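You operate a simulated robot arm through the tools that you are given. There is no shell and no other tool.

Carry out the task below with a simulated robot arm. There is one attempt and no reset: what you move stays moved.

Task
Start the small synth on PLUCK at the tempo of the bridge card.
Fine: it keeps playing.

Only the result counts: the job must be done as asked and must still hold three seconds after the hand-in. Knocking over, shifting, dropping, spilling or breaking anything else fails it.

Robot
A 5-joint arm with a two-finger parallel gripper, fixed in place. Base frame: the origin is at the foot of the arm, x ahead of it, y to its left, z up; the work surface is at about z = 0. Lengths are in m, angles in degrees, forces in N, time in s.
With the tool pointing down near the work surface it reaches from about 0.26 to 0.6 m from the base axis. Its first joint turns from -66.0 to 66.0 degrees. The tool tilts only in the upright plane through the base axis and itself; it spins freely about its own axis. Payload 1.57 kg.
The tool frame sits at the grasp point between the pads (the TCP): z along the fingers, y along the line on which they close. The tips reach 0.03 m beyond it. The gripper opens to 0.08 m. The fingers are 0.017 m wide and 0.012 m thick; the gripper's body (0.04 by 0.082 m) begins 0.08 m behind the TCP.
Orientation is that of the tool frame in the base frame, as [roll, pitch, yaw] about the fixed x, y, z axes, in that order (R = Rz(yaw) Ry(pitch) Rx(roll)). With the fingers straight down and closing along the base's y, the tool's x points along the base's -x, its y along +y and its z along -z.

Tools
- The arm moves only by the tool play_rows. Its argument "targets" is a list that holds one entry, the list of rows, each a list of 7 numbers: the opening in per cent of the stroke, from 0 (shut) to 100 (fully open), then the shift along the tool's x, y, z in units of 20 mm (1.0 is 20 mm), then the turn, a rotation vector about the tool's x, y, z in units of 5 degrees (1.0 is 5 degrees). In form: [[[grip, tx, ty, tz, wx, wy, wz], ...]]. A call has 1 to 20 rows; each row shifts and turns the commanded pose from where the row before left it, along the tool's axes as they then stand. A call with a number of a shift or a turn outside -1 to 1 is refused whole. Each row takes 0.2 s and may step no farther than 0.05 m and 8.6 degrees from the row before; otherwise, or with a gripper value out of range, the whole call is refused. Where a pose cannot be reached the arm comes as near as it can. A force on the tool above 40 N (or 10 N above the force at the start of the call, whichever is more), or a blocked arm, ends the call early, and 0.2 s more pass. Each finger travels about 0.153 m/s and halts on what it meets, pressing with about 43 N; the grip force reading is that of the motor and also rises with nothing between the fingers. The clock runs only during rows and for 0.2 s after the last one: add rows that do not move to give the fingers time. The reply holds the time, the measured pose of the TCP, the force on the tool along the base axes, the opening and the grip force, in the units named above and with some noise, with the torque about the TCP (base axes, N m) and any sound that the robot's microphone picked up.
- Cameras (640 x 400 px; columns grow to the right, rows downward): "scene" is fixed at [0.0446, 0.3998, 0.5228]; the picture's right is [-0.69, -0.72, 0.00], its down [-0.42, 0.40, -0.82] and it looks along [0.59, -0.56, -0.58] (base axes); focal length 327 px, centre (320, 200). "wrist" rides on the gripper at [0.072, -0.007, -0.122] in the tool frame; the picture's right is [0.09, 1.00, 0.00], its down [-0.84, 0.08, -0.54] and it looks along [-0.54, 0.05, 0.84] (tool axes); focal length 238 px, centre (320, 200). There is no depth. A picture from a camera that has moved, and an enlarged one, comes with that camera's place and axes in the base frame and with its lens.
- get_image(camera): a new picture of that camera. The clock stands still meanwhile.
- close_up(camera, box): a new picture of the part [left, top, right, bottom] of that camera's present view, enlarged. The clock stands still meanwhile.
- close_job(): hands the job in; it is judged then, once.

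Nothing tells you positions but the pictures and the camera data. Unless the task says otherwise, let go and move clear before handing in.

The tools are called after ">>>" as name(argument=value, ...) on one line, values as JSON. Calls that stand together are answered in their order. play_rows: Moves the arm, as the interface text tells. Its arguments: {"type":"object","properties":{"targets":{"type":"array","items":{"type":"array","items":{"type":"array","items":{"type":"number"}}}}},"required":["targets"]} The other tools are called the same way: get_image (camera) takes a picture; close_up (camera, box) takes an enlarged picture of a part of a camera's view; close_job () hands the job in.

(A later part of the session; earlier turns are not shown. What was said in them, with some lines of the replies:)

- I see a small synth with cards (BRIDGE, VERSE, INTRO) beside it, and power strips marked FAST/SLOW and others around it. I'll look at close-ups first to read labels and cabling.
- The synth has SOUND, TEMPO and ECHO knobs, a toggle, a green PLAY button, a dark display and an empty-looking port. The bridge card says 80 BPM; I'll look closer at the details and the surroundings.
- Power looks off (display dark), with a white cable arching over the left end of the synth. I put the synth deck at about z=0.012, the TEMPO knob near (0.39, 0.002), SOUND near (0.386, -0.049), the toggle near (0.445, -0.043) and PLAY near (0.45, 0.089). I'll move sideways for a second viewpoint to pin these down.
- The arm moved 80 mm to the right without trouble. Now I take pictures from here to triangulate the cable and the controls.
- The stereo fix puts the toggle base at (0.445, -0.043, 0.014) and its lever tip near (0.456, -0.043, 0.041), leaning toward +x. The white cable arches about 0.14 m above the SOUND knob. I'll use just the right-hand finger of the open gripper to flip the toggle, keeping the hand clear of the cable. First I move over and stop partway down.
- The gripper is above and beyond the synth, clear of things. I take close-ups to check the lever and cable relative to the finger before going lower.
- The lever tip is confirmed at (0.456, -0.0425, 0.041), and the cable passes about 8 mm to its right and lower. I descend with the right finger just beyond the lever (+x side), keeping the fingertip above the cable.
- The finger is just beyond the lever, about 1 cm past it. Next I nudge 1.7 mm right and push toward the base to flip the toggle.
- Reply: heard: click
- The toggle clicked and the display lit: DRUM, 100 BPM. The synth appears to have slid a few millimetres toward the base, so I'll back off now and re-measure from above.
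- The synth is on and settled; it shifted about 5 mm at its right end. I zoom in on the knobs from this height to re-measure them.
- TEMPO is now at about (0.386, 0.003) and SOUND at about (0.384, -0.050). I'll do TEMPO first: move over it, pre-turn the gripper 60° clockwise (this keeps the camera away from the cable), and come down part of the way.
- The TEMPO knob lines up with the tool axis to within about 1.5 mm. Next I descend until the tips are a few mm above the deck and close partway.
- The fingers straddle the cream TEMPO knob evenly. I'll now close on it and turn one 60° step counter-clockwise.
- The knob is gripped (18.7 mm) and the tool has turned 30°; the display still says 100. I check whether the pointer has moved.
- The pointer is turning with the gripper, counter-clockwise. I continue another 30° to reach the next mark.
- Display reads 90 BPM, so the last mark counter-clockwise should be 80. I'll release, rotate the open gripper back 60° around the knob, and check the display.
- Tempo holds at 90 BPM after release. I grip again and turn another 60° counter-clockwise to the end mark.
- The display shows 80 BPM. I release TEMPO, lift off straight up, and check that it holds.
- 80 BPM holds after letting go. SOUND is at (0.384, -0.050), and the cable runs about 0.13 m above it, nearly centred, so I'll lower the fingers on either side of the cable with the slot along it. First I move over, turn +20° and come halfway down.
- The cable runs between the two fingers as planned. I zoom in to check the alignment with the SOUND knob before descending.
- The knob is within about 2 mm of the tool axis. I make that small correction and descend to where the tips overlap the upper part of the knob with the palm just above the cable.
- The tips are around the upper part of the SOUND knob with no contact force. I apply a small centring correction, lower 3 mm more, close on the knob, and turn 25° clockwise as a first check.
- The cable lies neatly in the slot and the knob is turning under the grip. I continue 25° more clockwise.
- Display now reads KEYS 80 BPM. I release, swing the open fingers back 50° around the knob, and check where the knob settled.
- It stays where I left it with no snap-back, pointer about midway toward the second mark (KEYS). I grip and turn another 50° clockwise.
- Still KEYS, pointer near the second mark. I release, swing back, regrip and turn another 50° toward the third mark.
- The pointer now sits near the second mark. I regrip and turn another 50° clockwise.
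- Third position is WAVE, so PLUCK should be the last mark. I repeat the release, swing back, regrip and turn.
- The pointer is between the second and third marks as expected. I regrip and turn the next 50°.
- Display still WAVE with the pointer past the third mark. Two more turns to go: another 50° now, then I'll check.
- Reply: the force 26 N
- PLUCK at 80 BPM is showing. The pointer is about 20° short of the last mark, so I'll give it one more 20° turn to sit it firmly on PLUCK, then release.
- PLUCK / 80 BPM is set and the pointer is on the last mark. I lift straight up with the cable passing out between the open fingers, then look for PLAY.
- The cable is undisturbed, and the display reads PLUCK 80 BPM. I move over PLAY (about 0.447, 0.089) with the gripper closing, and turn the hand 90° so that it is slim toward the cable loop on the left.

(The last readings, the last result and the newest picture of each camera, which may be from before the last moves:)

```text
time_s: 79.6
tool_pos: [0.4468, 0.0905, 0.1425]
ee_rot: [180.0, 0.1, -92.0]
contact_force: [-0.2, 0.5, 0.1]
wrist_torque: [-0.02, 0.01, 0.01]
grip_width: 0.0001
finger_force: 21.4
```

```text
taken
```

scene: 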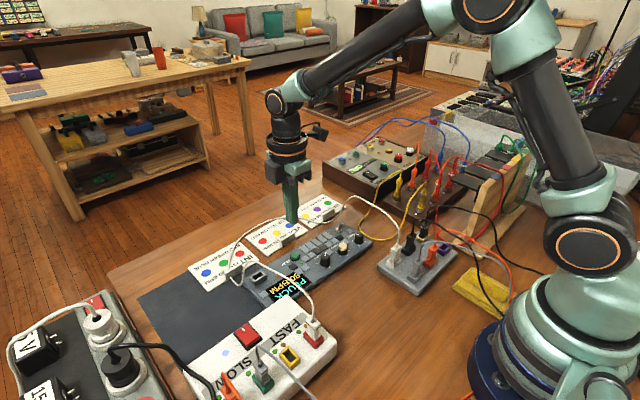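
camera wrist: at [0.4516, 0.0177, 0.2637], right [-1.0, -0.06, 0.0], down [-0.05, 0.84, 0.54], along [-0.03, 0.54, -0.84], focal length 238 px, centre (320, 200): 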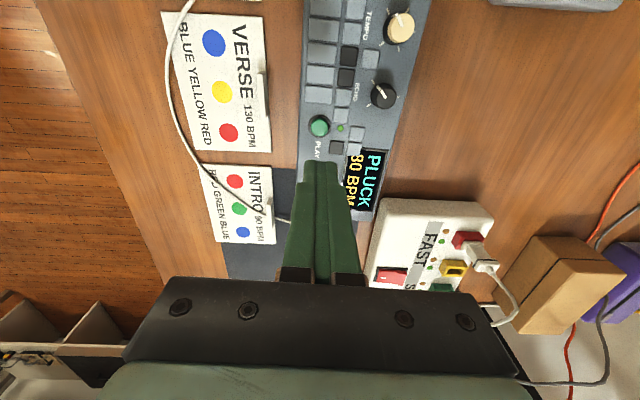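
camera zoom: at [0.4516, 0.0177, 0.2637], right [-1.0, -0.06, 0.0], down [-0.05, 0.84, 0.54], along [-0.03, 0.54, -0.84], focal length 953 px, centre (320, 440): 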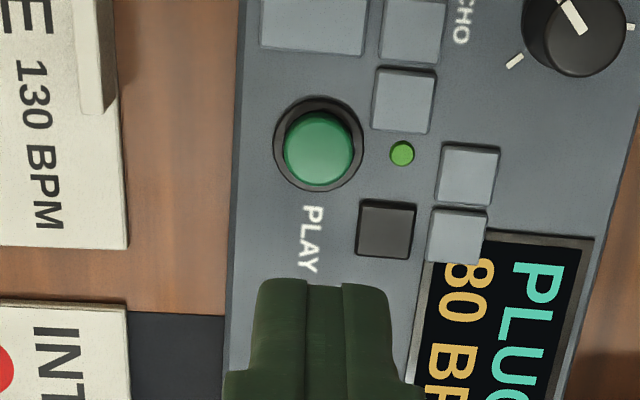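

PLAY is at (0.448, 0.0876); the closed fingertips need a 2–3 mm correction. I apply it and come down to about 1 cm above the button.

>>> play_rows(targets=[[[0, 0.12, -0.055, 0, 0, 0, 0], [0, 0, 0, 0.8, 0, 0, 0], [0, 0, 0, 0.8, 0, 0, 0], [0, 0, 0, 0.8, 0, 0, 0], [0, 0, 0, 0.8, 0, 0, 0], [0, 0, 0, 0.8, 0, 0, 0], [0, 0, 0, 0.2, 0, 0, 0], [0, 0, 0, 0, 0, 0, 0], [0, 0, 0, 0, 0, 0, 0]]])

>>> close_up(camera="scene", box=[250, 210, 350, 290])

>>> get_image(camera="wrist")

```text
time_s: 81.6
tool_pos: [0.449, 0.0868, 0.0601]
ee_rot: [180.0, 0.0, -91.9]
contact_force: [-0.2, 0.6, 0.2]
wrist_torque: [0.02, 0.04, -0.01]
grip_width: 0.0001
finger_force: 21.2
```

```text
5.00 times, centred on (300, 250) of scene
camera zoom: at [0.0446, 0.3998, 0.5228], right [-0.69, -0.72, 0.0], down [-0.42, 0.4, -0.82], along [0.59, -0.56, -0.58], focal length 1635 px, centre (420, -50)
```

zoom: 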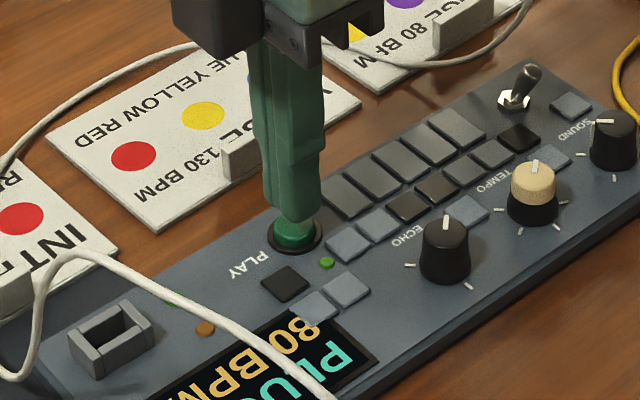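

```text
taken
camera wrist: at [0.4531, 0.0148, 0.1806], right [-1.0, -0.06, 0.0], down [-0.05, 0.84, 0.54], along [-0.03, 0.54, -0.84], focal length 238 px, centre (320, 200)
```

wrist: 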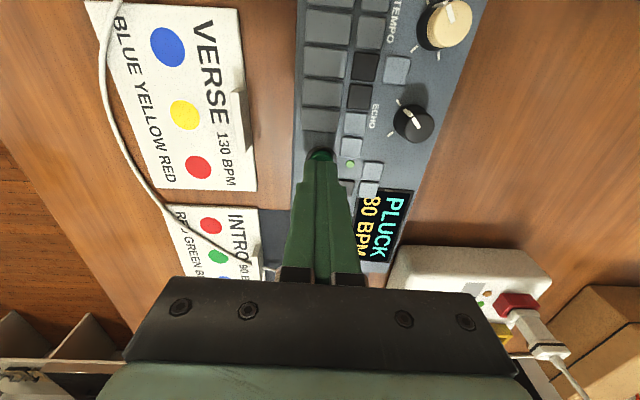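

The closed tips are right over PLAY. I press down slowly in small steps, watching force and sound.

>>> play_rows(targets=[[[0, 0, 0, 0.15, 0, 0, 0], [0, 0, 0, 0.15, 0, 0, 0], [0, 0, 0, 0.1, 0, 0, 0], [0, 0, 0, 0.1, 0, 0, 0]]])

>>> close_up(camera="scene", box=[250, 210, 350, 290])

```text
time_s: 82.6
tool_pos: [0.4486, 0.0869, 0.0493]
ee_rot: [180.0, 0.0, -92.0]
contact_force: [-0.4, 0.7, 2.1]
wrist_torque: [0.01, 0.01, -0.02]
grip_width: 0.0001
finger_force: 21.6
heard: click
```

```text
5.00 times, centred on (300, 250) of scene
camera zoom: at [0.0446, 0.3998, 0.5228], right [-0.69, -0.72, 0.0], down [-0.42, 0.4, -0.82], along [0.59, -0.56, -0.58], focal length 1635 px, centre (420, -50)
```

zoom: 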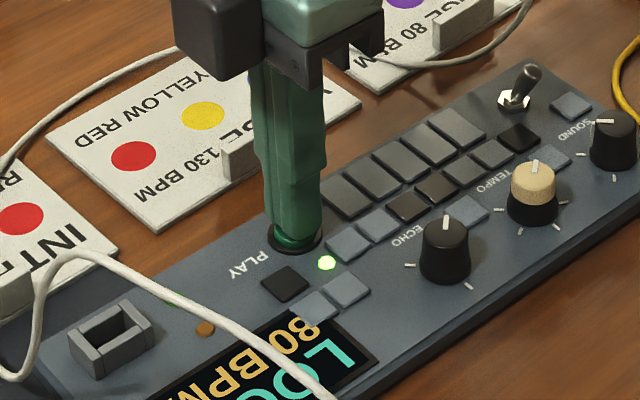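

A click was heard, the play LED lit and the display changed. I lift straight off and read it.

>>> play_rows(targets=[[[0, 0, 0, -0.3, 0, 0, 0], [0, 0, 0, -0.8, 0, 0, 0], [0, 0, 0, -0.9, 0, 0, 0], [0, 0, 0, -0.9, 0, 0, 0], [0, 0, 0, -0.9, 0, 0, 0], [0, 0, 0, -0.9, 0, 0, 0], [0, 0, 0, -0.9, 0, 0, 0], [0, 0, 0, -0.9, 0, 0, 0], [0, 0, 0, 0, 0, 0, 0]]])

>>> get_image(camera="wrist")

>>> close_up(camera="scene", box=[240, 200, 390, 310])

>>> close_up(camera="wrist", box=[270, 90, 430, 230])

```text
time_s: 84.6
tool_pos: [0.4481, 0.0866, 0.1788]
ee_rot: [180.0, 0.0, -92.0]
contact_force: [0.5, 0.2, -0.8]
wrist_torque: [-0.04, 0.02, -0.02]
grip_width: 0.0
finger_force: 21.1
```

```text
taken
camera wrist: at [0.453, 0.0151, 0.3003], right [-1.0, -0.06, 0.0], down [-0.05, 0.84, 0.54], along [-0.03, 0.54, -0.84], focal length 238 px, centre (320, 200)
```

wrist: 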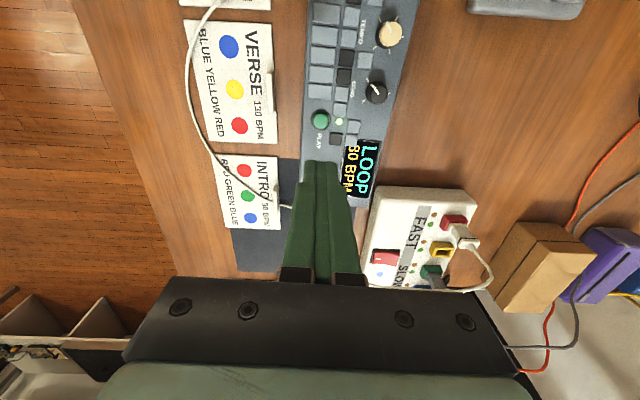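

```text
3.64 times, centred on (315, 255) of scene
camera zoom: at [0.0446, 0.3998, 0.5228], right [-0.69, -0.72, 0.0], down [-0.42, 0.4, -0.82], along [0.59, -0.56, -0.58], focal length 1189 px, centre (338, 0)
```

zoom: 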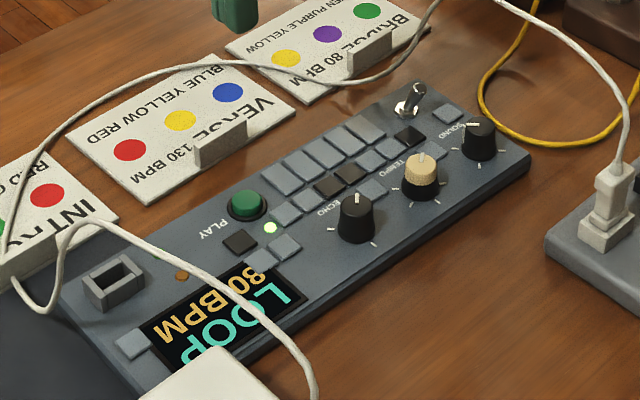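

```text
2.86 times, centred on (350, 160) of wrist
camera zoom: at [0.453, 0.0151, 0.3003], right [-1.0, -0.06, 0.0], down [-0.05, 0.84, 0.54], along [-0.03, 0.54, -0.84], focal length 681 px, centre (234, 314)
```

zoom: 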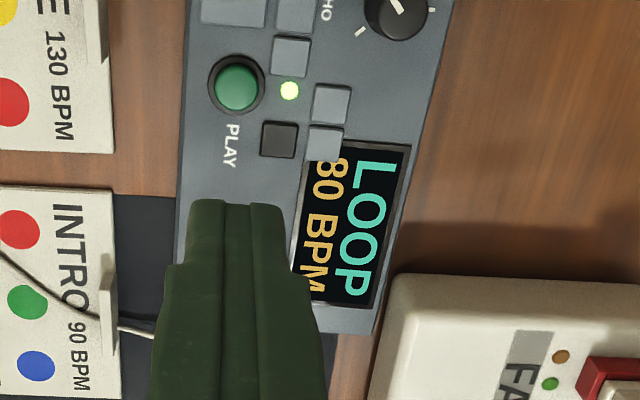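

PLAY is lit and the display now reads LOOP 80 BPM, with the SOUND knob still on its last mark. I wait a moment to see whether the display alternates and whether anything is heard.

>>> play_rows(targets=[[[0, 0, 0, -0.5, 0, 0, 0], [0, 0, 0, -0.5, 0, 0, 0], [0, 0, 0, 0, 0, 0, 0], [0, 0, 0, 0, 0, 0, 0], [0, 0, 0, 0, 0, 0, 0], [0, 0, 0, 0, 0, 0, 0]]])

>>> close_up(camera="scene", box=[240, 200, 390, 310])

```text
time_s: 86.0
tool_pos: [0.4483, 0.0861, 0.1994]
ee_rot: [180.0, 0.0, -92.0]
contact_force: [0.1, 0.2, 0.6]
wrist_torque: [-0.03, -0.02, 0.02]
grip_width: 0.0
finger_force: 21.6
```

```text
3.64 times, centred on (315, 255) of scene
camera zoom: at [0.0446, 0.3998, 0.5228], right [-0.69, -0.72, 0.0], down [-0.42, 0.4, -0.82], along [0.59, -0.56, -0.58], focal length 1189 px, centre (338, 0)
```

zoom: 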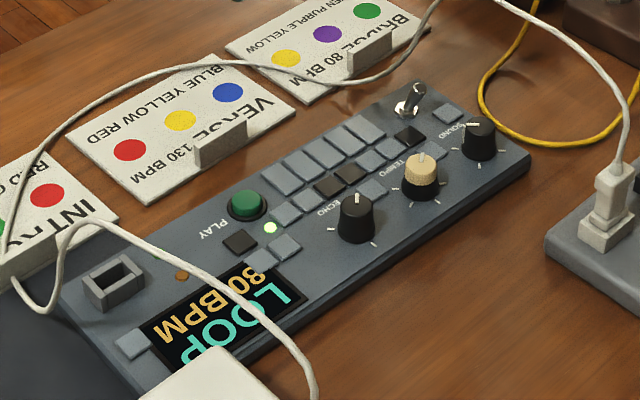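

LOOP 80 BPM is steady with the play light on, which matches "keeps playing". The SOUND pointer is still on the PLUCK mark and TEMPO on 80. I take a last look over the whole scene before handing in.

>>> get_image(camera="scene")

>>> close_up(camera="scene", box=[310, 215, 380, 265])

```text
taken
```

scene: 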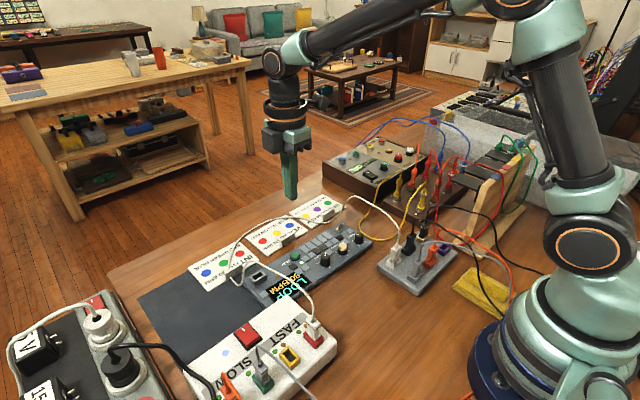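

```text
8.00 times, centred on (345, 240) of scene
camera zoom: at [0.0446, 0.3998, 0.5228], right [-0.69, -0.72, 0.0], down [-0.42, 0.4, -0.82], along [0.59, -0.56, -0.58], focal length 2616 px, centre (120, -120)
```

zoom: 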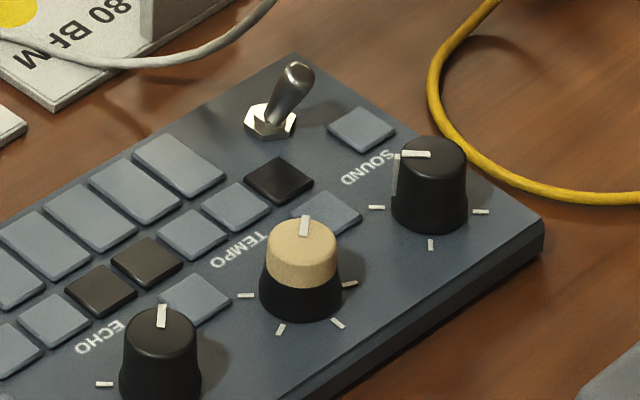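

Everything is in order: SOUND on the PLUCK mark, TEMPO on 80, synth playing in LOOP at 80 BPM. The cards, cables and hubs are where they were, and the arm is clear, so I hand in the job.

>>> close_job()

```text
The job is handed in.
```

The small synth is on, set to PLUCK at 80 BPM (the bridge card's tempo), and playing. I've handed the job in, with the arm clear of the table.

- **Display:** once I pressed PLAY, it switched from PLUCK to LOOP, still at 80 BPM, and the play light came on. I took LOOP to mean it keeps playing. The SOUND knob is still on the PLUCK mark.
- **Sound:** the microphone reported only the clicks of the switch and the button, no music. So I know it's playing from the play light and display, not from hearing it.
- **Synth moved slightly:** flipping the power switch slid the synth about 5 mm toward the arm at the switch end. I left it there. The cards, cables and power strips look unmoved.
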